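You operate a simulated robot arm through the tools that you are given. There is no shell and no other tool.

You are at the controls of a simulated robot arm. One attempt, no reset.

JOB
Grind the wheat fine into the mill's beaker and switch the mill off.
Fine: run it till the canister is empty, spill none.

It is judged by the outcome, as a careful person would: the job done as asked, and still so three seconds after it is handed in. It fails if anything else is knocked over, pushed out of place, dropped, spilled or broken.

ROBOT AND FRAMES
A 6-joint arm with a fingered hand, fixed in place. Base frame: the origin is at the foot of the arm, x ahead of it, y to its left, z up. Units: m, degrees, N and s.
With the tool pointing down near the work surface it reaches from about 0.3 to 0.82 m from the base axis. Its first joint turns from -166.0 to 166.0 degrees. Payload 4 kg.
Tool frame: the origin (TCP) lies between the finger pads and is the grasp point; the fingertips stand 0.026 m ahead of it; z points along the fingers, y is the line along which they close. Largest opening 0.132 m; the body of the gripper starts 0.073 m behind the TCP. The gripper is a hand of 5 fingers: y runs from the thumb to the fingers, the wrist lies at [0, 0, -0.239] in the tool frame.
Orientation is that of the tool frame in the base frame, as [roll, pitch, yaw] about the fixed x, y, z axes, in that order (R = Rz(yaw) Ry(pitch) Rx(roll)). With the fingers straight down and closing along the base's y, the tool's x points along the base's -x, its y along +y and its z along -z.

CONTROLS
- The arm moves only by the tool servo_tool. Its argument "plan" is one flat list of numbers, 6 for each row, row after row: the shift along the base's x, y, z in units of 50 mm (1.0 is 50 mm), then the turn, a rotation vector about the base's x, y, z in units of 4 degrees (1.0 is 4 degrees). In form: [tx, ty, tz, wx, wy, wz, tx, ty, tz, wx, wy, wz, ...]. A call has 1 to 20 rows; each row shifts and turns the commanded pose from where the row before left it. A call with a number of a shift or a turn outside -1 to 1 is refused whole. Each row takes 0.2 s and may step no farther than 0.05 m and 8.6 degrees from the row before; otherwise, the whole call is refused. A pose out of reach is approached as far as the arm can. The call stops where the force on the tool passes 40 N (or 10 N more than at its start, if that is more) or the arm is blocked; 0.2 s more then pass. In this call time passes only in rows, and 0.2 s behind the last. The reply holds the time, the measured pose of the TCP, the force on the tool along the base axes, the opening and the grip force, in the units named above and with some noise, with the torque about the TCP (base axes, N m) and any sound that the robot's microphone picked up, and new pictures: "show" is both (left out), scene, wrist or none.
- Cameras (640 x 400 px; columns grow to the right, rows downward): "scene" is fixed at [0.2343, 0.4979, 1.636]; the picture's right is [-0.87, -0.49, 0.00], its down [-0.49, 0.87, -0.07] and it looks along [0.04, -0.06, -1.00] (base axes); focal length 318 px, centre (320, 200). "wrist" rides on the gripper at [0.085, 0.002, -0.097] in the tool frame; the picture's right is [-0.02, 1.00, 0.00], its down [-0.75, -0.02, -0.66] and it looks along [-0.66, -0.01, 0.75] (tool axes); focal length 270 px, centre (320, 200). There is no depth. A picture from a camera that has moved, and an enlarged one, comes with that camera's place and axes in the base frame and with its lens. The place of the scene camera against the robot may be out by one fixed shift of up to 0.018 m in any direction.
- set_fingers(finger1, finger2, finger3, finger4, thumb_bend): sets how far each is bent, from 0 (flat) to 100 (curled in); at 30 the hand is open as for a grip, at 70 the pads meet at the TCP. One left out holds its place. A second passes; each finger stops where it meets its share of the squeeze, and holds until it gets a number again. It is the only way to open and close the hand. It gives what a move gives, with no picture; readings hold the bend of each and the force on the fingers (four entries, about 0 where the hand has none), thumb and palm.
- zoom(camera, box): a new picture of the part [left, top, right, bottom] of that camera's present view, enlarged. No time passes.
- sign_off(): hands the job in; it is judged then, once.

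Nothing tells you positions but the pictures and the camera data. Unless the task says otherwise, let go and move clear before handing in.

The tools are called after ">>>" as name(argument=value, ...) on one line, values as JSON. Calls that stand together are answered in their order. servo_tool: Moves the arm, as the interface text tells. Its arguments: {"type":"object","properties":{"plan":{"type":"array","items":{"type":"number"}},"show":{"type":"string","enum":["both","scene","wrist","none"]}},"required":["plan"]} The other tools are called the same way: set_fingers (finger1, finger2, finger3, finger4, thumb_bend) moves the fingers one by one; zoom (camera, box) takes an enlarged picture of a part of a camera's view; sign_off () hands the job in.

At the start:

```text
t: 0.0
tcp_pos: [0.1649, 0.3947, 1.2221]
tcp_rot: [179.9, -0.1, 179.8]
force: [0.0, -0.7, -0.9]
moment: [0.04, 0.0, -0.02]
finger_gap: 0.1317
finger_force: 0.1
shape: jaw
bend: [30.0, 30.0, 30.0, 30.0, 30.0]
finger forces: [0.1, 0.0, 0.0, 0.0, 0.0, 0.1]
```

scene: 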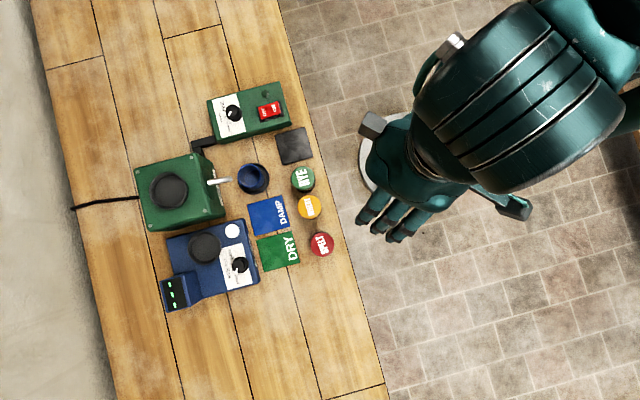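
wrist: 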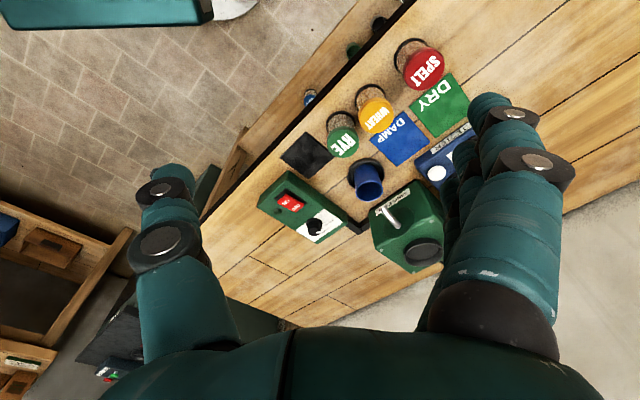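

I see a workbench with a green mill (with a control box), a blue device with a dial (perhaps a moisture meter), a blue beaker, three jars (rye, wheat, spelt), and DAMP/DRY mats. I'll zoom in to read the details before moving.

>>> zoom(camera="scene", box=[190, 70, 310, 145])

>>> zoom(camera="scene", box=[120, 130, 280, 230])

>>> zoom(camera="scene", box=[150, 215, 278, 315])

>>> zoom(camera="scene", box=[230, 120, 350, 280])

>>> zoom(camera="wrist", box=[240, 20, 500, 280])

```text
5.33 times, centred on (250, 108) of scene
camera zoom: at [0.2343, 0.4979, 1.636], right [-0.87, -0.49, 0.0], down [-0.49, 0.87, -0.07], along [0.04, -0.06, -1.0], focal length 1699 px, centre (693, 693)
```

zoom: 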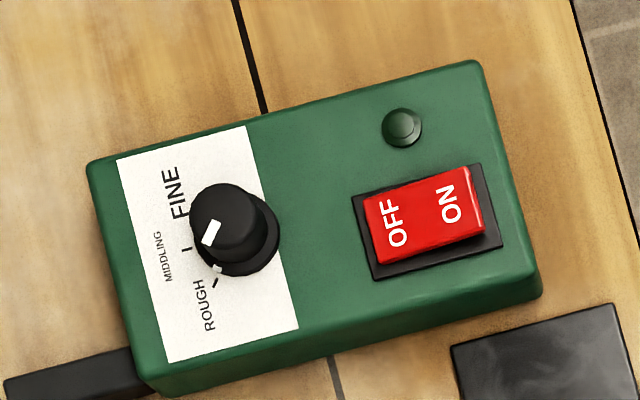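

```text
4.00 times, centred on (200, 180) of scene
camera zoom: at [0.2343, 0.4979, 1.636], right [-0.87, -0.49, 0.0], down [-0.49, 0.87, -0.07], along [0.04, -0.06, -1.0], focal length 1274 px, centre (800, 280)
```

zoom: 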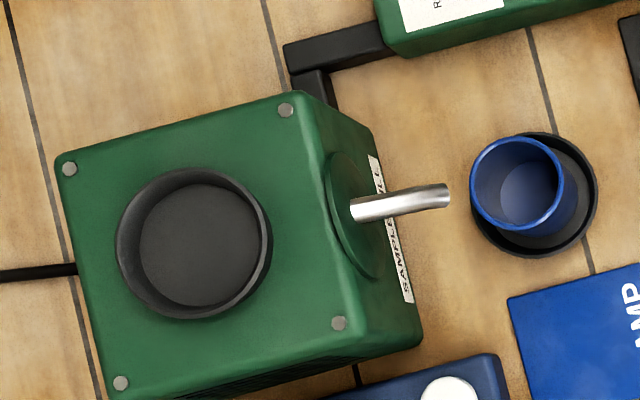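

```text
4.00 times, centred on (214, 265) of scene
camera zoom: at [0.2343, 0.4979, 1.636], right [-0.87, -0.49, 0.0], down [-0.49, 0.87, -0.07], along [0.04, -0.06, -1.0], focal length 1274 px, centre (744, -60)
```

zoom: 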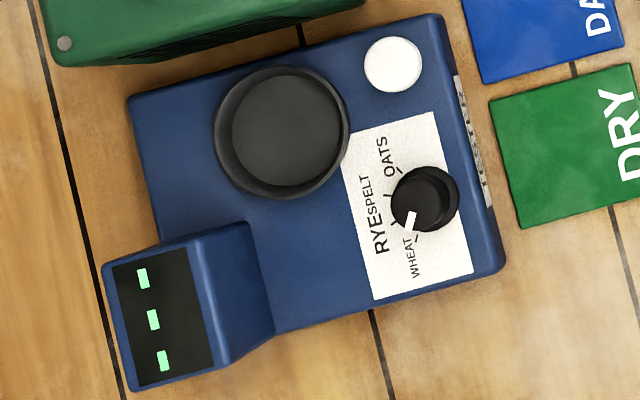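

```text
2.50 times, centred on (290, 200) of scene
camera zoom: at [0.2343, 0.4979, 1.636], right [-0.87, -0.49, 0.0], down [-0.49, 0.87, -0.07], along [0.04, -0.06, -1.0], focal length 796 px, centre (395, 200)
```

zoom: 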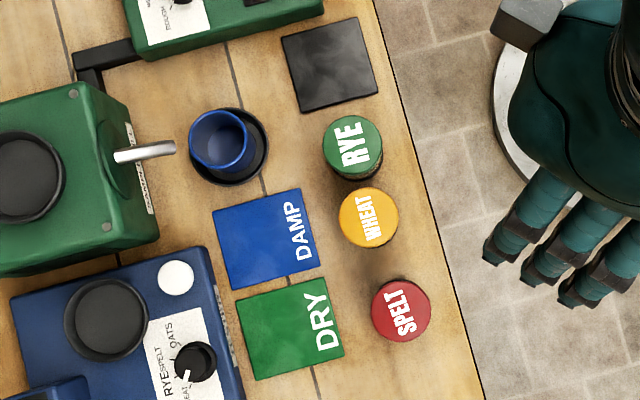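

```text
1.54 times, centred on (370, 150) of wrist
camera zoom: at [0.0789, 0.3971, 1.3191], right [0.02, 1.0, 0.0], down [0.75, -0.02, 0.66], along [0.66, -0.02, -0.75], focal length 416 px, centre (243, 277)
```

zoom: 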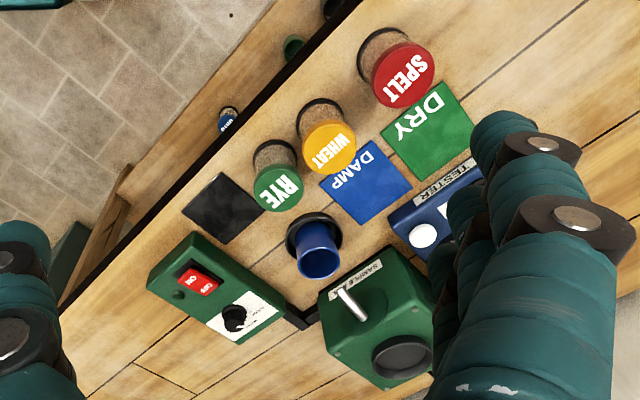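

I'll look closer at the jars and at the objects near the table edge.

>>> zoom(camera="wrist", box=[320, 20, 480, 180])

>>> zoom(camera="wrist", box=[280, 0, 440, 110])

>>> zoom(camera="wrist", box=[330, 140, 470, 280])

>>> zoom(camera="wrist", box=[0, 170, 160, 400])

>>> zoom(camera="scene", box=[280, 155, 345, 265])

```text
2.50 times, centred on (400, 100) of wrist
camera zoom: at [0.0789, 0.3971, 1.3191], right [0.02, 1.0, 0.0], down [0.75, -0.02, 0.66], along [0.66, -0.02, -0.75], focal length 676 px, centre (120, 450)
```

zoom: 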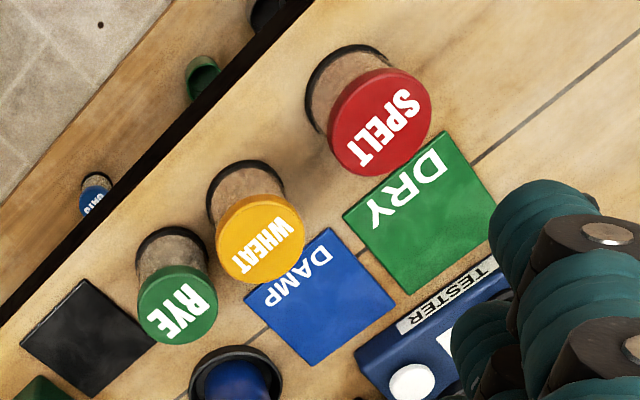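

```text
3.64 times, centred on (360, 55) of wrist
camera zoom: at [0.0789, 0.3971, 1.3191], right [0.02, 1.0, 0.0], down [0.75, -0.02, 0.66], along [0.66, -0.02, -0.75], focal length 983 px, centre (174, 727)
```

zoom: 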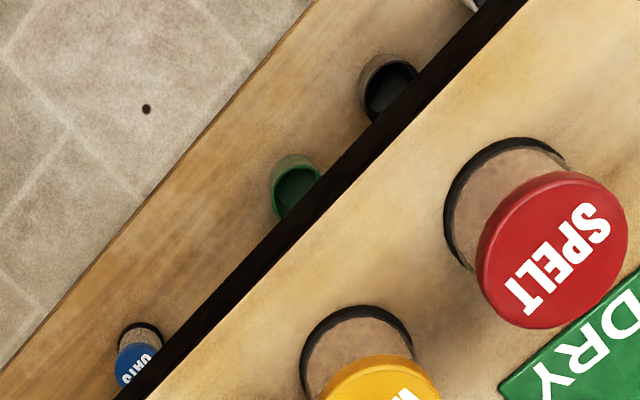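

```text
2.86 times, centred on (400, 210) of wrist
camera zoom: at [0.0789, 0.3971, 1.3191], right [0.02, 1.0, 0.0], down [0.75, -0.02, 0.66], along [0.66, -0.02, -0.75], focal length 772 px, centre (91, 171)
```

zoom: 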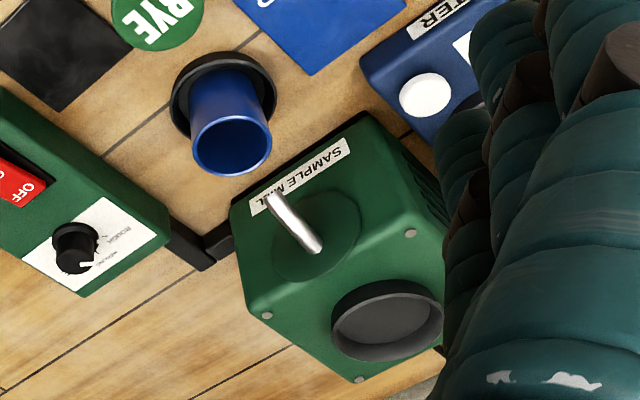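

```text
1.74 times, centred on (80, 285) of wrist
camera zoom: at [0.0789, 0.3971, 1.3191], right [0.02, 1.0, 0.0], down [0.75, -0.02, 0.66], along [0.66, -0.02, -0.75], focal length 470 px, centre (737, 52)
```

zoom: 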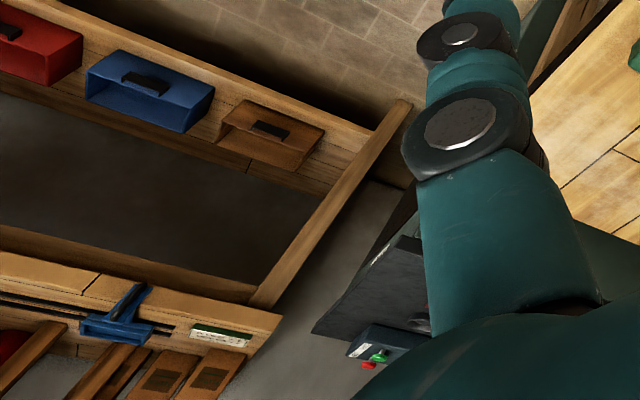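

```text
3.64 times, centred on (312, 210) of scene
camera zoom: at [0.2343, 0.4979, 1.636], right [-0.87, -0.49, 0.0], down [-0.49, 0.87, -0.07], along [0.04, -0.06, -1.0], focal length 1158 px, centre (347, 164)
```

zoom: 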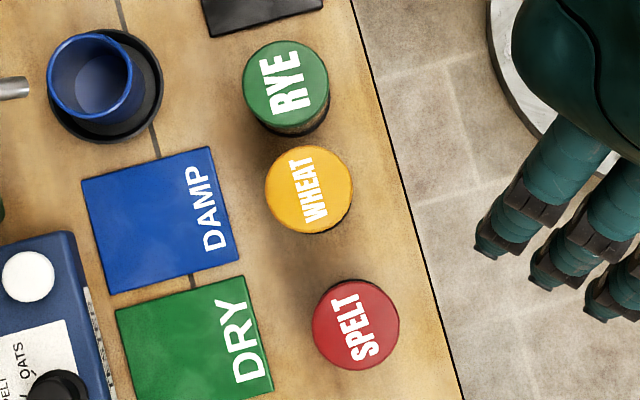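

The wheat canister (yellow cap) stands close beside the rye one; the mill has a round socket on top and a control box with a ROUGH/MIDDLING/FINE knob and an OFF/ON rocker. I'll look more closely at the knob, the canister and the spout/beaker before moving.

>>> zoom(camera="scene", box=[210, 90, 266, 135])

>>> zoom(camera="scene", box=[200, 150, 275, 205])

>>> zoom(camera="wrist", box=[320, 70, 400, 140])

>>> zoom(camera="wrist", box=[340, 150, 410, 240])

>>> zoom(camera="scene", box=[320, 0, 640, 260])

```text
8.89 times, centred on (238, 112) of scene
camera zoom: at [0.2343, 0.4979, 1.636], right [-0.87, -0.49, 0.0], down [-0.49, 0.87, -0.07], along [0.04, -0.06, -1.0], focal length 2831 px, centre (1049, 978)
```

zoom: 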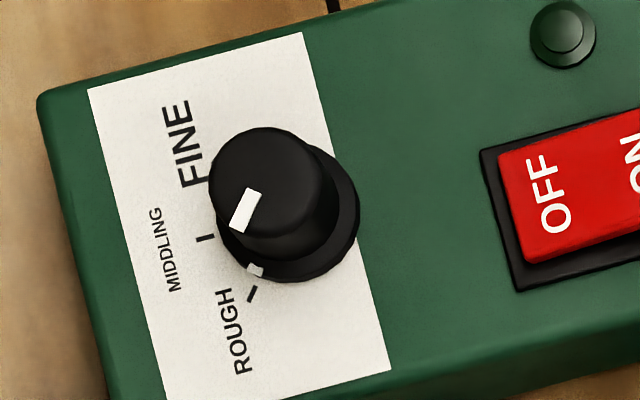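

```text
7.27 times, centred on (238, 178) of scene
camera zoom: at [0.2343, 0.4979, 1.636], right [-0.87, -0.49, 0.0], down [-0.49, 0.87, -0.07], along [0.04, -0.06, -1.0], focal length 2316 px, centre (920, 364)
```

zoom: 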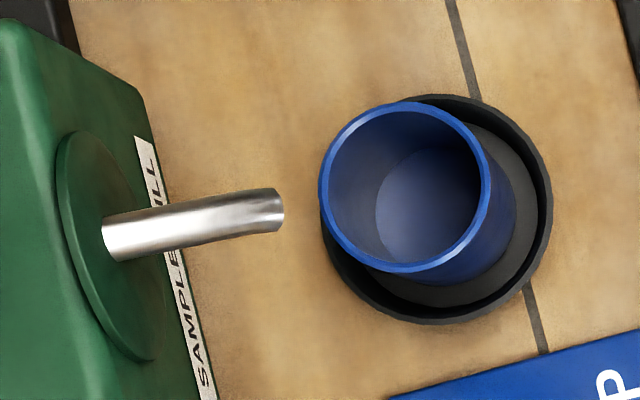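

```text
5.71 times, centred on (360, 105) of wrist
camera zoom: at [0.0789, 0.3971, 1.3191], right [0.02, 1.0, 0.0], down [0.75, -0.02, 0.66], along [0.66, -0.02, -0.75], focal length 1544 px, centre (91, 743)
```

zoom: 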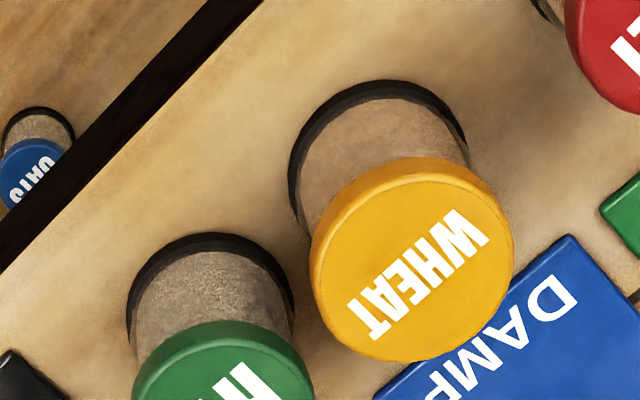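

```text
4.44 times, centred on (375, 195) of wrist
camera zoom: at [0.0789, 0.3971, 1.3191], right [0.02, 1.0, 0.0], down [0.75, -0.02, 0.66], along [0.66, -0.02, -0.75], focal length 1201 px, centre (76, 222)
```

zoom: 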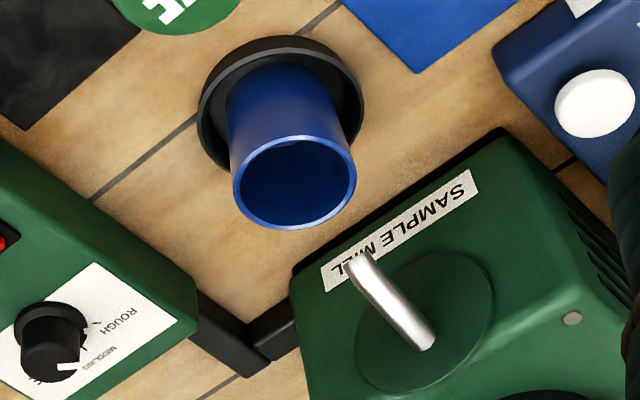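

```text
1.54 times, centred on (480, 130) of scene
camera zoom: at [0.2343, 0.4979, 1.636], right [-0.87, -0.49, 0.0], down [-0.49, 0.87, -0.07], along [0.04, -0.06, -1.0], focal length 490 px, centre (74, 308)
```

zoom: 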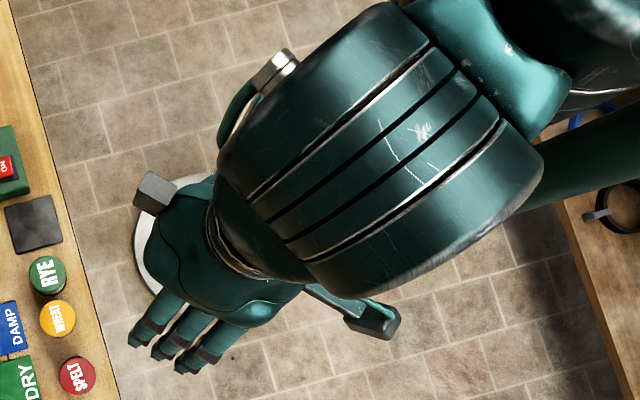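

The mill's socket is near (0.55, 0.60, 0.96), the spout end near (0.454, 0.51, 0.92), and the beaker near (0.434, 0.485). I'll bring the hand in a little, still well above everything, for a closer wrist look at the spout, beaker and canister.

>>> servo_tool(plan=[0.42, 0.3, -0.6, 0, 0, 0, 0.42, 0.3, -0.6, 0, 0, 0, 0.42, 0.3, -0.6, 0, 0, 0, 0.42, 0.3, -0.6, 0, 0, 0, 0.42, 0.3, -0.6, 0, 0, 0], show="both")

```text
t: 1.2
tcp_pos: [0.267, 0.4697, 1.0713]
tcp_rot: [180.0, 0.0, 179.9]
force: [0.2, 0.3, -0.4]
moment: [-0.02, 0.01, 0.03]
finger_gap: 0.1318
finger_force: 0.1
shape: jaw
bend: [30.0, 30.0, 30.0, 30.0, 30.0]
finger forces: [0.0, 0.0, 0.1, 0.0, 0.1, 0.1]
camera wrist: at [0.1829, 0.4721, 1.168], right [0.02, 1.0, 0.0], down [0.75, -0.02, 0.66], along [0.66, -0.01, -0.75], focal length 270 px, centre (320, 200)
```

scene: 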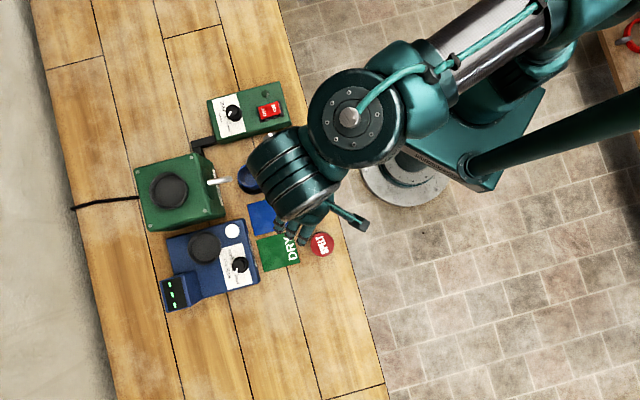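
wrist: 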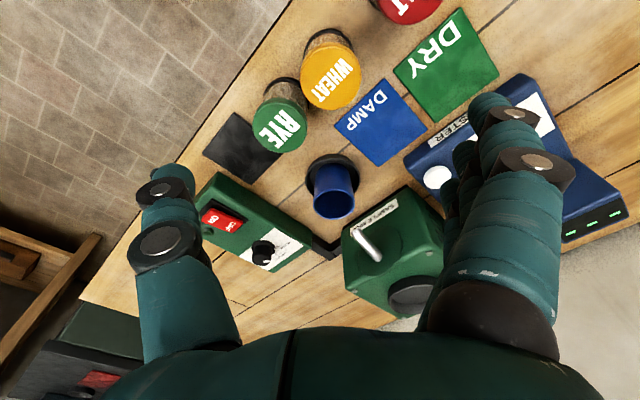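

>>> zoom(camera="wrist", box=[300, 140, 450, 320])

>>> zoom(camera="wrist", box=[240, 20, 380, 160])

>>> zoom(camera="wrist", box=[190, 180, 330, 280])

```text
2.22 times, centred on (375, 230) of wrist
camera zoom: at [0.1829, 0.4721, 1.168], right [0.02, 1.0, 0.0], down [0.75, -0.02, 0.66], along [0.66, -0.01, -0.75], focal length 601 px, centre (198, 133)
```

zoom: 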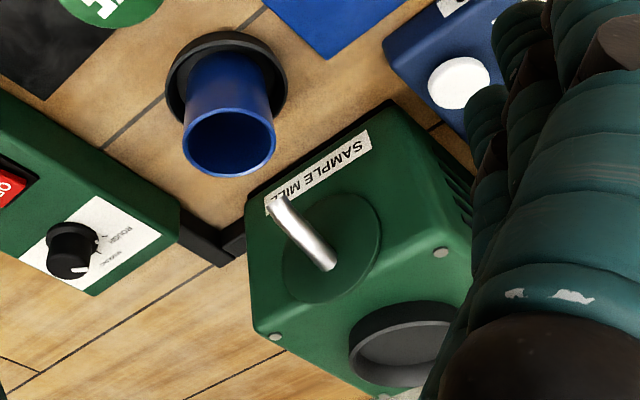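

```text
2.86 times, centred on (310, 90) of wrist
camera zoom: at [0.1829, 0.4721, 1.168], right [0.02, 1.0, 0.0], down [0.75, -0.02, 0.66], along [0.66, -0.01, -0.75], focal length 772 px, centre (349, 514)
```

zoom: 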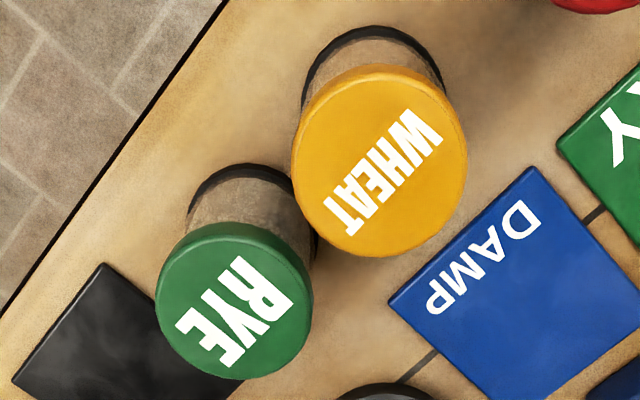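

```text
4.00 times, centred on (260, 230) of wrist
camera zoom: at [0.1829, 0.4721, 1.168], right [0.02, 1.0, 0.0], down [0.75, -0.02, 0.66], along [0.66, -0.01, -0.75], focal length 1081 px, centre (560, 80)
```

zoom: 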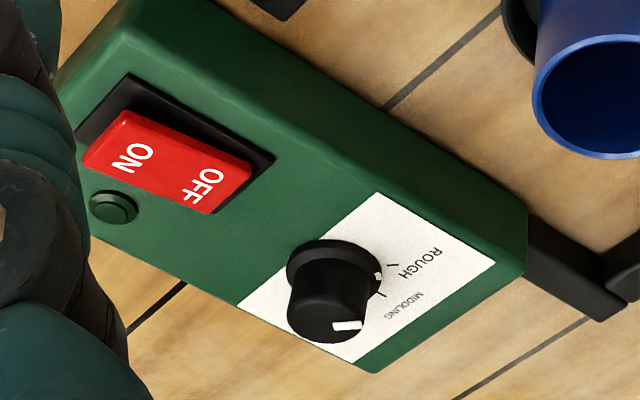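

The knob pointer stands at ROUGH; FINE is roughly a 90° clockwise turn (seen from above), with the knob near (0.550, 0.369, top 0.90). I'll start with the knob: move above it at a safe height with the hand yawed +40° so the fingers close across the box, clear of the rocker.

>>> servo_tool(plan=[0.566, -0.202, -0.1, 0, 0, 1, 0.566, -0.202, -0.1, 0, 0, 1, 0.566, -0.202, -0.1, 0, 0, 1, 0.566, -0.202, -0.1, 0, 0, 1, 0.566, -0.202, -0.1, 0, 0, 1, 0.566, -0.202, -0.1, 0, 0, 1, 0.566, -0.202, -0.1, 0, 0, 1, 0.566, -0.202, -0.1, 0, 0, 1, 0.566, -0.202, -0.1, 0, 0, 1, 0.566, -0.202, -0.1, 0, 0, 1], show="both")

>>> set_fingers(finger1=48, finger2=48, finger3=48, finger4=48, thumb_bend=48)

>>> zoom(camera="wrist", box=[160, 60, 480, 260])

```text
t: 3.4
tcp_pos: [0.5514, 0.3688, 1.0237]
tcp_rot: [-179.9, -0.1, -140.1]
force: [0.6, 0.2, -0.4]
moment: [-0.03, -0.02, 0.02]
finger_gap: 0.1321
finger_force: 0.0
shape: jaw
bend: [30.0, 30.0, 30.0, 30.0, 30.0]
finger forces: [0.0, 0.1, 0.0, 0.0, 0.1, 0.0]
camera wrist: at [0.4855, 0.3161, 1.1195], right [-0.63, 0.78, 0.0], down [0.59, 0.47, 0.66], along [0.51, 0.41, -0.75], focal length 270 px, centre (320, 200)
```

scene: 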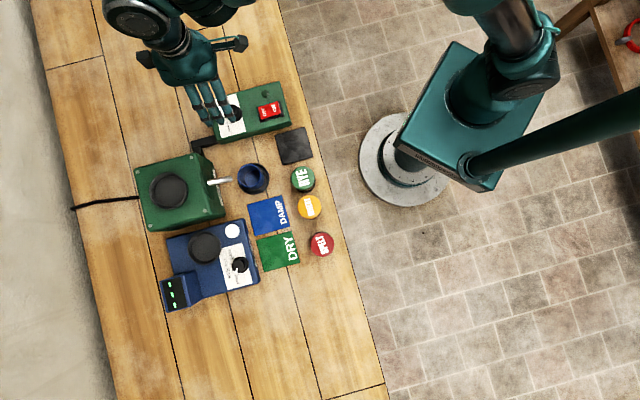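
wrist: 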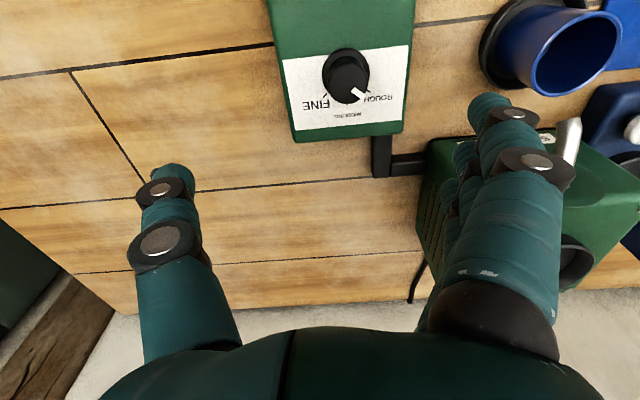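

```text
t: 4.4
tcp_pos: [0.5508, 0.3684, 1.0218]
tcp_rot: [179.9, -0.1, -140.2]
force: [0.0, 1.1, 0.9]
moment: [0.03, 0.02, 0.01]
finger_gap: 0.0823
finger_force: 0.1
shape: fingers
bend: [48.0, 48.0, 48.0, 48.0, 48.0]
finger forces: [0.1, 0.1, 0.0, 0.0, 0.1, 0.0]
```

```text
2.00 times, centred on (320, 160) of wrist
camera zoom: at [0.4852, 0.3162, 1.1194], right [-0.62, 0.78, 0.0], down [0.59, 0.47, 0.66], along [0.51, 0.41, -0.75], focal length 541 px, centre (320, 280)
```

zoom: 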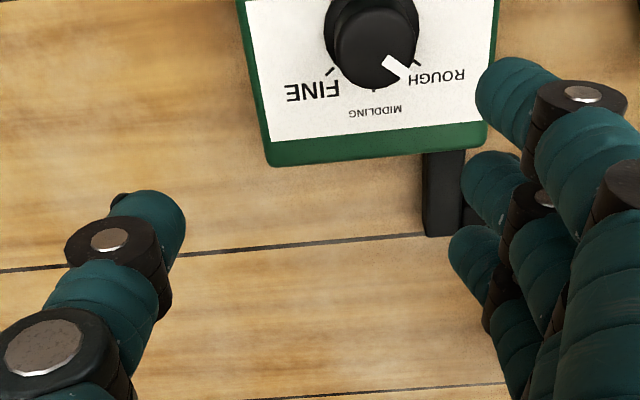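

The wrist views put the knob a little nearer than the scene camera suggested, around (0.523, 0.373, 0.915). I'll centre over it and go down a little to measure again, still above the knob.

>>> servo_tool(plan=[-0.27, 0.05, -0.4, 0, 0, 0, -0.27, 0.05, -0.4, 0, 0, 0], show="both")

>>> zoom(camera="wrist", box=[240, 60, 400, 160])

```text
t: 5.0
tcp_pos: [0.5238, 0.3729, 0.9838]
tcp_rot: [-180.0, 0.0, -140.2]
force: [-0.8, -0.6, 0.1]
moment: [0.05, -0.02, 0.01]
finger_gap: 0.0822
finger_force: 0.0
shape: fingers
bend: [48.0, 48.0, 48.0, 48.0, 48.0]
finger forces: [0.1, 0.0, 0.0, 0.0, 0.0, 0.0]
camera wrist: at [0.4581, 0.321, 1.0798], right [-0.62, 0.78, 0.0], down [0.59, 0.47, 0.66], along [0.51, 0.41, -0.75], focal length 270 px, centre (320, 200)
```

scene: 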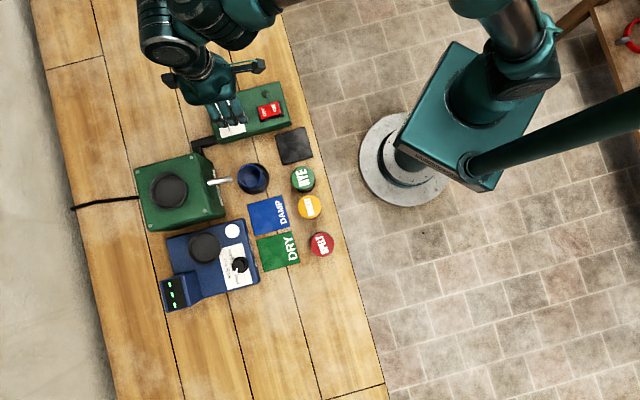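
wrist: 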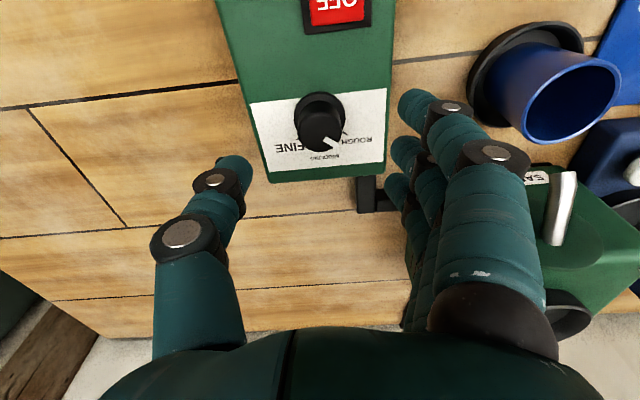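

```text
4.00 times, centred on (320, 110) of wrist
camera zoom: at [0.4581, 0.321, 1.0798], right [-0.62, 0.78, 0.0], down [0.59, 0.47, 0.66], along [0.51, 0.41, -0.75], focal length 1081 px, centre (320, 560)
```

zoom: 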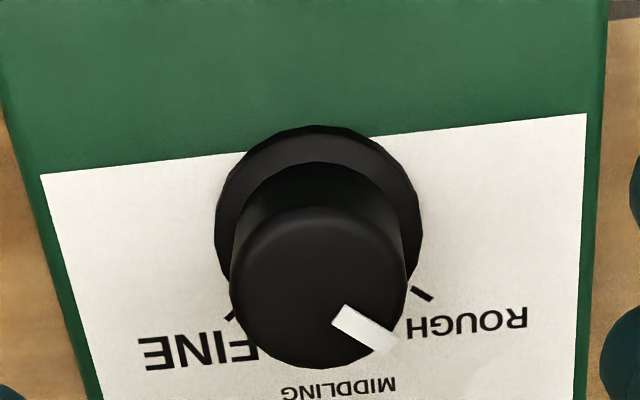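

The knob is now pinned at (0.523, 0.373), top z ≈ 0.914, with the box top at ≈ 0.893; the ticks lie about ±50° either side of MIDDLING. I'll descend with fingertips straddling the knob, staying about 7 mm off the box.

>>> servo_tool(plan=[0, 0.01, -0.4, 0, 0, 0, 0, 0, -0.4, 0, 0, 0, 0, 0, -0.35, 0, 0, 0], show="both")

>>> zoom(camera="wrist", box=[200, 80, 440, 230])

```text
t: 5.8
tcp_pos: [0.5251, 0.3738, 0.9242]
tcp_rot: [180.0, 0.0, -140.2]
force: [-0.6, 0.4, 0.3]
moment: [-0.01, -0.01, 0.0]
finger_gap: 0.0822
finger_force: 0.0
shape: fingers
bend: [48.0, 48.0, 48.0, 48.0, 48.0]
finger forces: [0.0, 0.0, 0.0, 0.1, 0.0, 0.0]
camera wrist: at [0.4586, 0.3216, 1.0215], right [-0.62, 0.78, 0.0], down [0.59, 0.47, 0.66], along [0.51, 0.41, -0.75], focal length 270 px, centre (320, 200)
```

scene: 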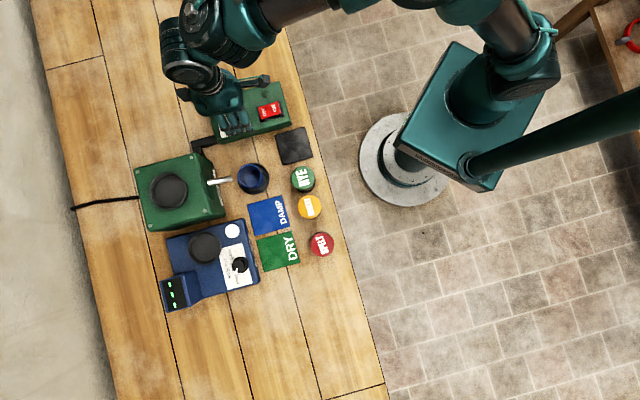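
wrist: 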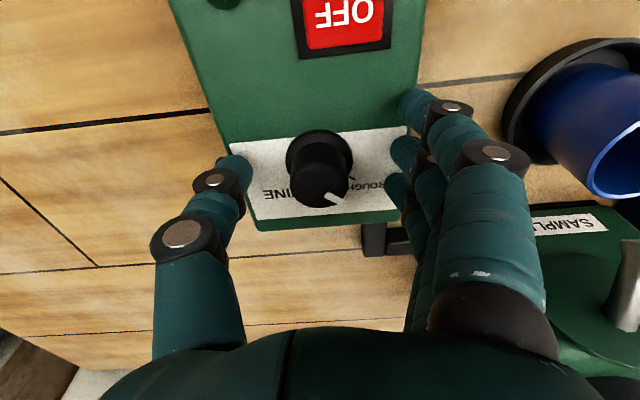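

```text
2.67 times, centred on (320, 155) of wrist
camera zoom: at [0.4586, 0.3216, 1.0215], right [-0.62, 0.78, 0.0], down [0.59, 0.47, 0.66], along [0.51, 0.41, -0.75], focal length 721 px, centre (320, 320)
```

zoom: 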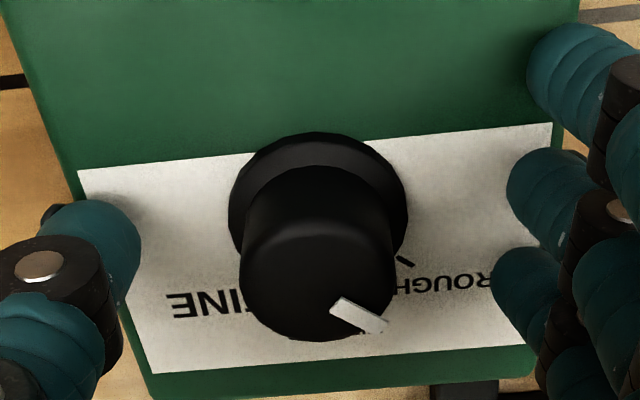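

The fingertips straddle the knob with clearance on all sides. I'll pinch it with the two middle fingers and the thumb, keeping the outer fingers back.

>>> set_fingers(finger2=68, finger3=68, thumb_bend=68)

>>> zoom(camera="wrist", box=[200, 80, 440, 230])

```text
t: 6.8
tcp_pos: [0.5249, 0.3736, 0.9257]
tcp_rot: [179.9, 0.0, -140.3]
force: [1.4, -1.9, -3.7]
moment: [0.0, 0.02, -0.01]
finger_gap: 0.0606
finger_force: 6.3
shape: fingers
bend: [48.0, 64.0, 64.0, 48.0, 64.0]
finger forces: [0.0, 2.7, 2.6, 0.0, 7.7, 0.1]
```

```text
2.67 times, centred on (320, 155) of wrist
camera zoom: at [0.4587, 0.3216, 1.0216], right [-0.62, 0.78, 0.0], down [0.59, 0.47, 0.66], along [0.51, 0.41, -0.75], focal length 721 px, centre (320, 320)
```

zoom: 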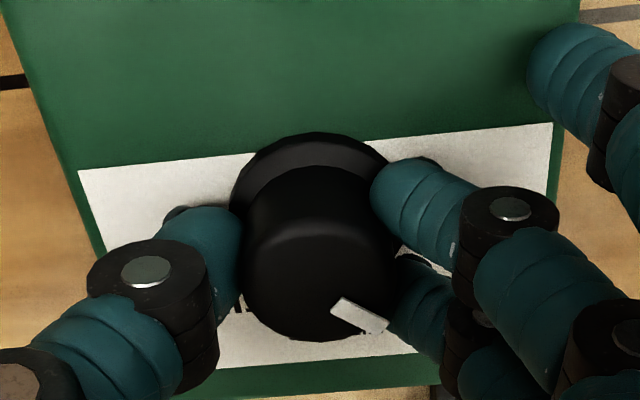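

The knob is held between thumb and two fingers (about 3 N each). I'll turn it clockwise (about −z) by about 48° and check that it follows.

>>> servo_tool(plan=[0, 0, 0, 0, 0, -1, 0, 0, 0, 0, 0, -1, 0, 0, 0, 0, 0, -1, 0, 0, 0, 0, 0, -1, 0, 0, 0, 0, 0, -1, 0, 0, 0, 0, 0, -1, 0, 0, 0, 0, 0, -1, 0, 0, 0, 0, 0, -1, 0, 0, 0, 0, 0, -1, 0, 0, 0, 0, 0, -1, 0, 0, 0, 0, 0, -1, 0, 0, 0, 0, 0, -1], show="both")

>>> zoom(camera="wrist", box=[200, 80, 440, 230])

```text
t: 9.4
tcp_pos: [0.5249, 0.3745, 0.9242]
tcp_rot: [180.0, 0.0, 171.7]
force: [4.4, -2.2, -3.7]
moment: [-0.01, -0.1, -0.05]
finger_gap: 0.0608
finger_force: 6.7
shape: fingers
bend: [48.0, 64.0, 64.0, 48.0, 64.0]
finger forces: [0.0, 2.3, 3.8, 0.1, 7.4, 0.0]
camera wrist: at [0.4412, 0.3884, 1.0216], right [0.16, 0.99, 0.0], down [0.74, -0.12, 0.66], along [0.65, -0.11, -0.75], focal length 270 px, centre (320, 200)
```

scene: 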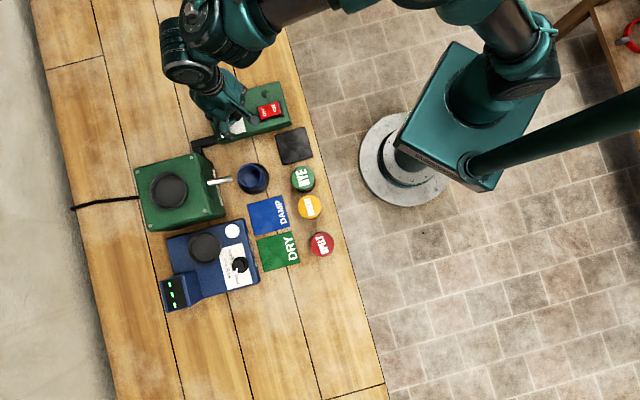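
wrist: 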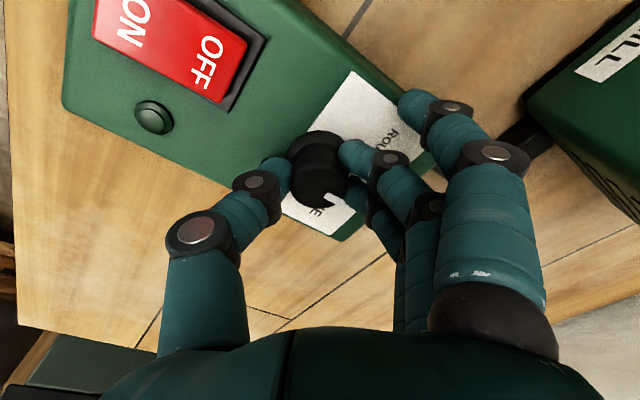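

```text
2.67 times, centred on (320, 155) of wrist
camera zoom: at [0.4412, 0.3884, 1.0216], right [0.16, 0.99, 0.0], down [0.74, -0.12, 0.66], along [0.65, -0.11, -0.75], focal length 721 px, centre (320, 320)
```

zoom: 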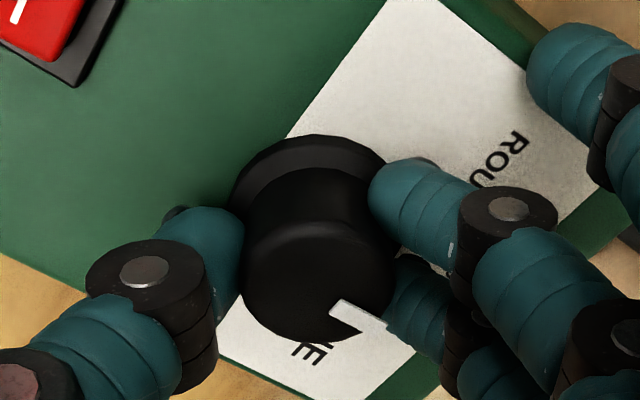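

The knob follows the hand with no visible slip. I'll turn another ~52° towards FINE.

>>> servo_tool(plan=[0, 0, 0, 0, 0, -1, 0, 0, 0, 0, 0, -1, 0, 0, 0, 0, 0, -1, 0, 0, 0, 0, 0, -1, 0, 0, 0, 0, 0, -1, 0, 0, 0, 0, 0, -1, 0, 0, 0, 0, 0, -1, 0, 0, 0, 0, 0, -1, 0, 0, 0, 0, 0, -1, 0, 0, 0, 0, 0, -1, 0, 0, 0, 0, 0, -1, 0, 0, 0, 0, 0, -1, 0, 0, 0, 0, 0, -1], show="both")

>>> zoom(camera="wrist", box=[200, 80, 440, 230])

```text
t: 12.2
tcp_pos: [0.5245, 0.3729, 0.9251]
tcp_rot: [-180.0, 0.0, 119.7]
force: [3.2, -4.1, -3.7]
moment: [-0.07, -0.11, 0.0]
finger_gap: 0.0604
finger_force: 7.3
shape: fingers
bend: [48.0, 64.0, 64.0, 48.0, 65.0]
finger forces: [0.1, 2.9, 4.5, 0.0, 6.0, 0.0]
camera wrist: at [0.4841, 0.4486, 1.0216], right [0.88, 0.48, 0.0], down [0.36, -0.66, 0.66], along [0.32, -0.58, -0.75], focal length 270 px, centre (320, 200)
```

scene: 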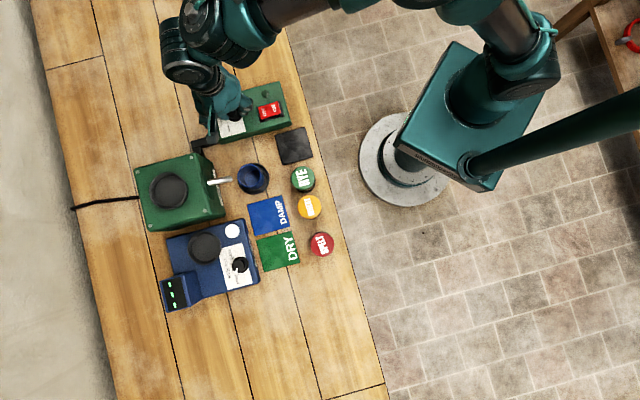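
wrist: 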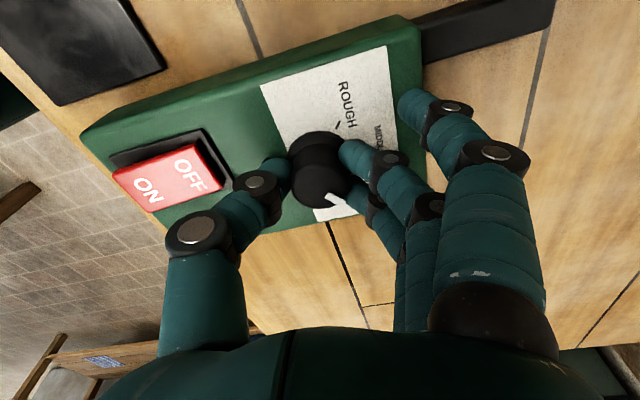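

```text
2.67 times, centred on (320, 155) of wrist
camera zoom: at [0.4841, 0.4486, 1.0216], right [0.88, 0.48, 0.0], down [0.36, -0.66, 0.66], along [0.32, -0.58, -0.75], focal length 721 px, centre (320, 320)
```

zoom: 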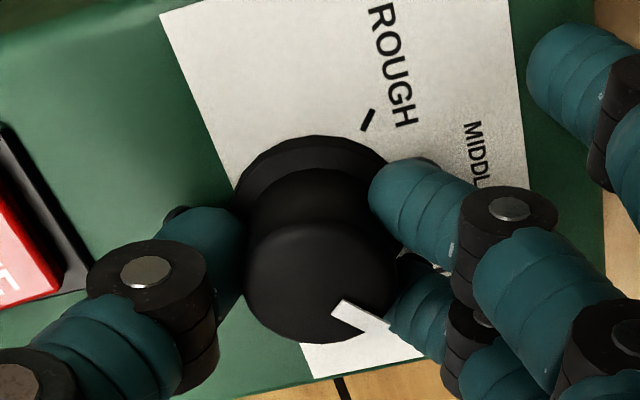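

The knob has turned about 100°. I'll release it and lift to check the pointer against the FINE tick.

>>> set_fingers(finger2=48, finger3=48, thumb_bend=48)

>>> servo_tool(plan=[0, 0, 0.5, 0, 0, 0, 0, 0, 0.8, 0, 0, 0, 0, 0, 0.8, 0, 0, 0], show="wrist")

>>> zoom(camera="wrist", box=[240, 40, 400, 140])

>>> zoom(camera="scene", box=[200, 75, 300, 140])

```text
t: 13.2
tcp_pos: [0.5247, 0.374, 0.9248]
tcp_rot: [-179.9, 0.0, 119.8]
force: [1.0, -0.4, -0.2]
moment: [0.0, 0.01, -0.03]
finger_gap: 0.0814
finger_force: 0.1
shape: fingers
bend: [48.0, 48.0, 48.0, 48.0, 48.0]
finger forces: [0.0, 0.0, 0.0, 0.0, 0.0, 0.0]
```

```text
t: 14.0
tcp_pos: [0.5232, 0.3747, 1.0305]
tcp_rot: [-180.0, 0.1, 119.8]
force: [0.4, 0.2, 0.9]
moment: [0.0, 0.0, -0.02]
finger_gap: 0.0811
finger_force: 0.0
shape: fingers
bend: [48.0, 48.0, 48.0, 48.0, 48.0]
finger forces: [0.1, 0.0, 0.0, 0.0, 0.0, 0.0]
camera wrist: at [0.4835, 0.4492, 1.126], right [0.88, 0.48, 0.0], down [0.36, -0.66, 0.66], along [0.31, -0.58, -0.75], focal length 270 px, centre (320, 200)
```

wrist: 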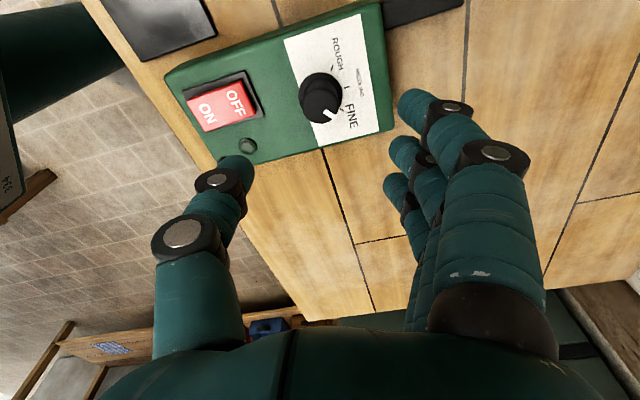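

```text
4.00 times, centred on (320, 90) of wrist
camera zoom: at [0.4835, 0.4492, 1.126], right [0.88, 0.48, 0.0], down [0.36, -0.66, 0.66], along [0.31, -0.58, -0.75], focal length 1081 px, centre (320, 640)
```

zoom: 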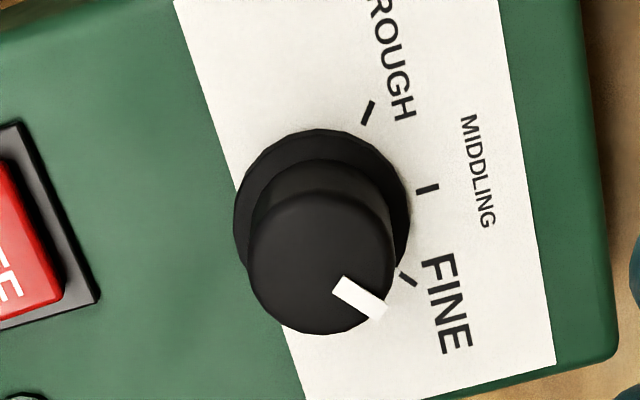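

```text
6.15 times, centred on (250, 108) of scene
camera zoom: at [0.2343, 0.4979, 1.636], right [-0.87, -0.49, 0.0], down [-0.49, 0.87, -0.07], along [0.04, -0.06, -1.0], focal length 1960 px, centre (751, 769)
```

zoom: 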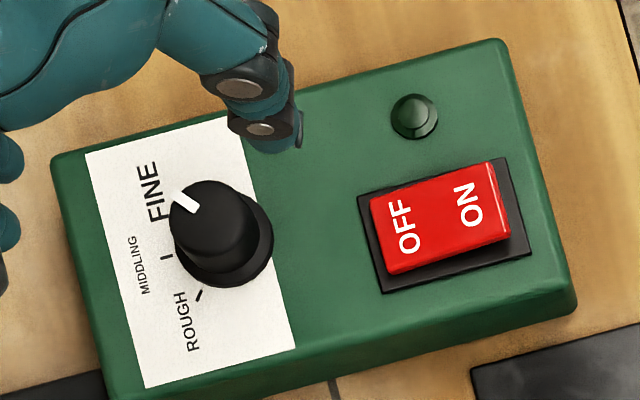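

The pointer now lines up with FINE. Next I'll fly high over the mill to measure its socket and test the reach there, turning the hand to yaw ≈132° (closing line across the canister row).

>>> servo_tool(plan=[0, 0, 0.9, 0, 0, 0, 0, 0, 0.9, 0, 0, 0, -0.08, 0.7, 0, 0, 0, 1, -0.08, 0.7, 0, 0, 0, 1, -0.08, 0.7, 0, 0, 0, 1, -0.08, 0.7, 0, 0, 0, 0, -0.08, 0.7, 0, 0, 0, 0, -0.08, 0.7, 0, 0, 0, 0], show="both")

>>> zoom(camera="wrist", box=[200, 40, 440, 190])

```text
t: 15.8
tcp_pos: [0.4832, 0.5668, 1.1069]
tcp_rot: [180.0, 0.0, 131.8]
force: [0.5, 0.2, 0.2]
moment: [0.02, -0.04, 0.02]
finger_gap: 0.0812
finger_force: 0.0
shape: fingers
bend: [48.0, 48.0, 48.0, 48.0, 48.0]
finger forces: [0.0, 0.0, 0.0, 0.1, 0.0, 0.0]
out of reach, approached as far as the arm can: row 7, 8
camera wrist: at [0.4288, 0.6308, 1.2039], right [0.76, 0.65, 0.0], down [0.49, -0.57, 0.66], along [0.43, -0.5, -0.75], focal length 270 px, centre (320, 200)
```

scene: 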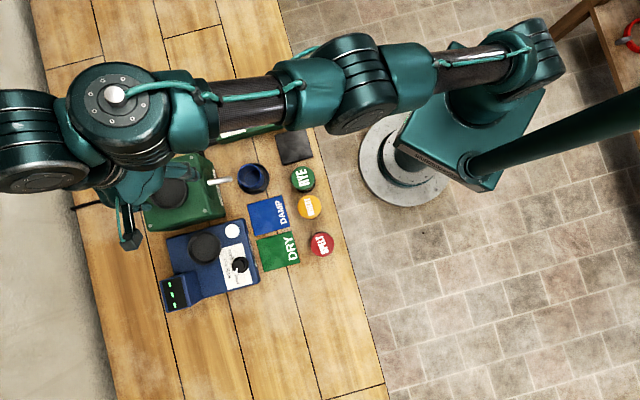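
wrist: 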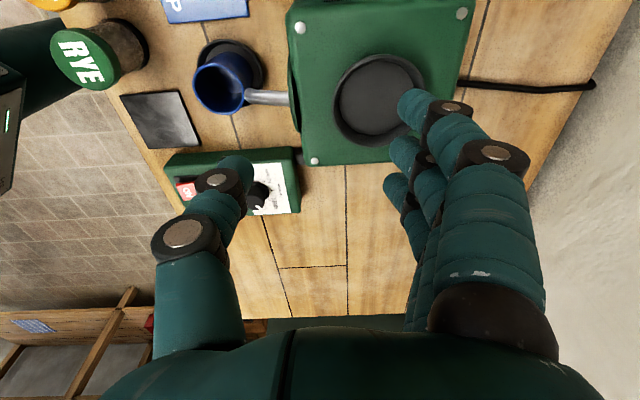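

```text
2.67 times, centred on (320, 115) of wrist
camera zoom: at [0.4288, 0.6308, 1.2039], right [0.76, 0.65, 0.0], down [0.49, -0.57, 0.66], along [0.43, -0.5, -0.75], focal length 721 px, centre (320, 427)
```

zoom: 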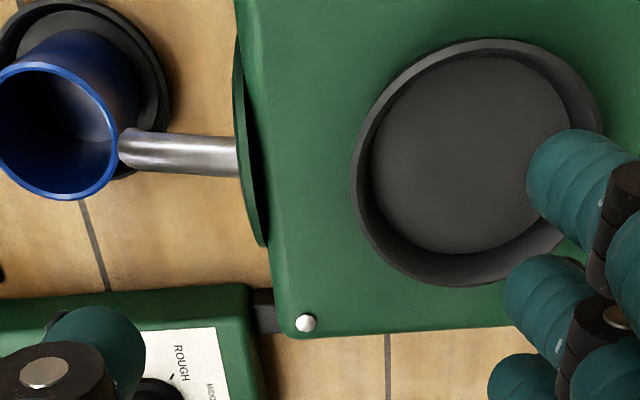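

The mill's socket is at about (0.525, 0.596), rim z ≈ 0.977, just beyond a vertical tool's reach there, so I'll hold the canister with the tool tilted about 20° (fingers leaning outward) while the canister stays upright. I'll go above the wheat canister with that tilt, which also gives a straight-down camera view.

>>> servo_tool(plan=[-0.683, -0.3, -0.2, 0, 0, 0, -0.683, -0.3, -0.2, 0, 0, 0, -0.683, -0.3, -0.3, 0.747, 0.665, 0, -0.683, -0.3, -0.3, 0.747, 0.665, 0, -0.683, -0.3, -0.3, 0.747, 0.665, 0, -0.683, -0.3, -0.3, 0.747, 0.665, 0, -0.683, -0.3, -0.3, 0.747, 0.665, 0], show="both")

>>> zoom(camera="wrist", box=[200, 90, 440, 240])

```text
t: 17.4
tcp_pos: [0.2457, 0.4587, 1.0138]
tcp_rot: [179.9, -20.2, 131.8]
force: [-0.5, -0.6, 0.3]
moment: [0.01, -0.01, 0.01]
finger_gap: 0.0812
finger_force: 0.0
shape: fingers
bend: [48.0, 48.0, 48.0, 48.0, 48.0]
finger forces: [0.0, 0.0, 0.0, 0.0, 0.0, 0.0]
camera wrist: at [0.2159, 0.4957, 1.1323], right [0.76, 0.65, -0.01], down [0.61, -0.71, 0.36], along [0.23, -0.28, -0.93], focal length 270 px, centre (320, 200)
```

scene: 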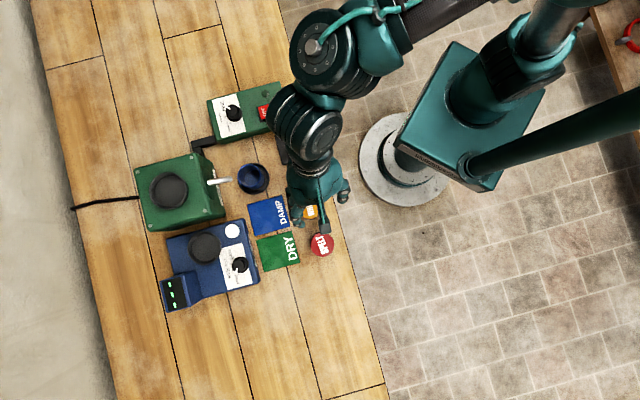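
wrist: 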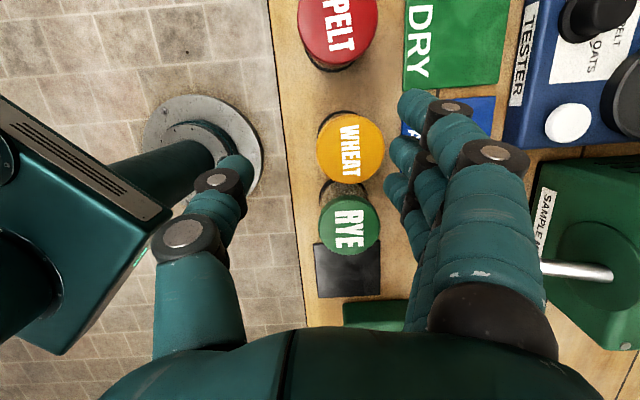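

```text
2.67 times, centred on (320, 165) of wrist
camera zoom: at [0.2159, 0.4957, 1.1323], right [0.76, 0.65, -0.01], down [0.61, -0.71, 0.36], along [0.23, -0.28, -0.93], focal length 721 px, centre (320, 293)
```

zoom: 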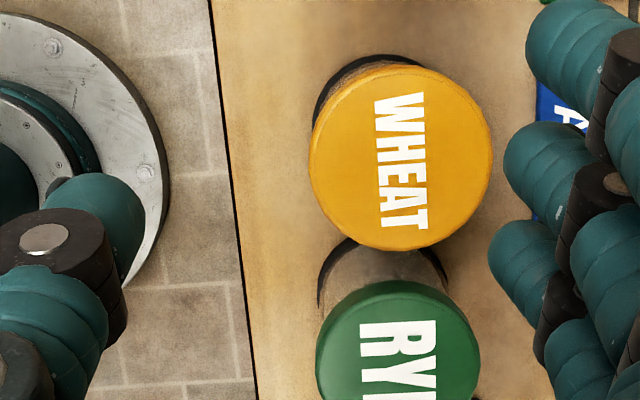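

The wheat canister is at about (0.2595, 0.481), top z ≈ 0.915, and the table is ≈ 0.84. I'll centre over it and lower to just above the cap.

>>> servo_tool(plan=[0.138, 0.223, -0.4, 0, 0, 0, 0.138, 0.223, -0.54, 0, 0, 0], show="both")

>>> zoom(camera="wrist", box=[200, 90, 440, 240])

```text
t: 18.0
tcp_pos: [0.2585, 0.4824, 0.9659]
tcp_rot: [179.8, -20.0, 131.7]
force: [1.0, -1.2, 0.0]
moment: [0.0, -0.01, 0.01]
finger_gap: 0.0811
finger_force: 0.0
shape: fingers
bend: [48.0, 48.0, 48.0, 48.0, 48.0]
finger forces: [0.1, 0.1, 0.0, 0.0, 0.0, 0.0]
camera wrist: at [0.2295, 0.5185, 1.0856], right [0.76, 0.65, 0.0], down [0.61, -0.71, 0.36], along [0.23, -0.28, -0.93], focal length 270 px, centre (320, 200)
```

scene: 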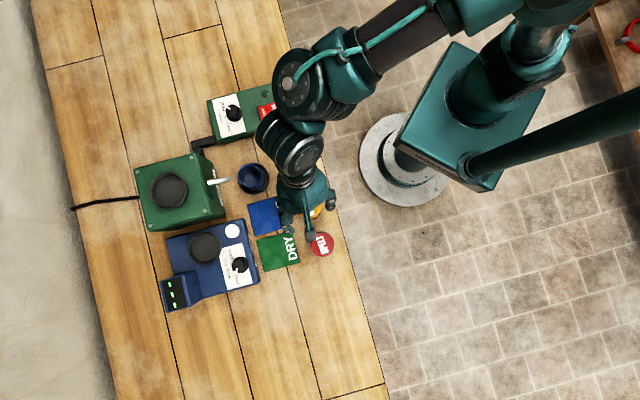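
wrist: 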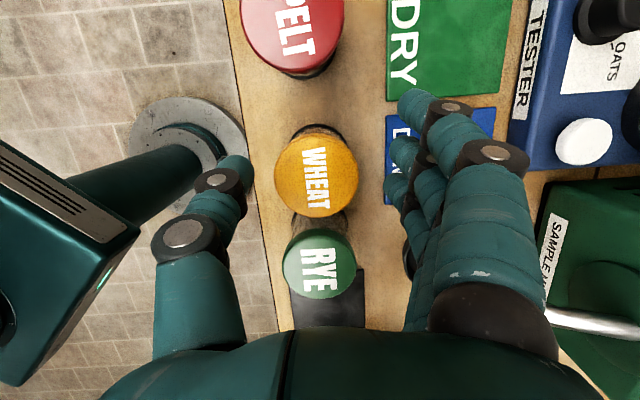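

```text
2.67 times, centred on (320, 165) of wrist
camera zoom: at [0.2295, 0.5185, 1.0856], right [0.76, 0.65, 0.0], down [0.61, -0.71, 0.36], along [0.23, -0.28, -0.93], focal length 721 px, centre (320, 293)
```

zoom: 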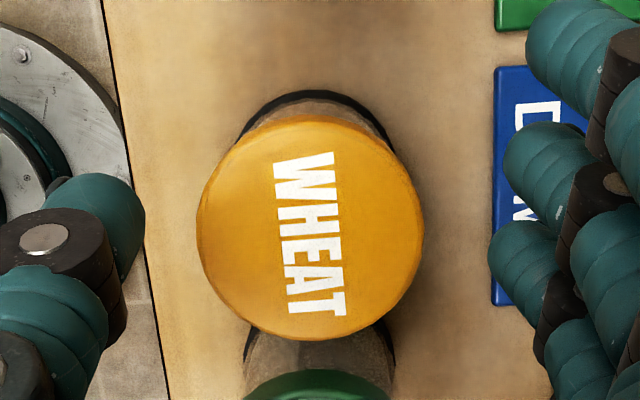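

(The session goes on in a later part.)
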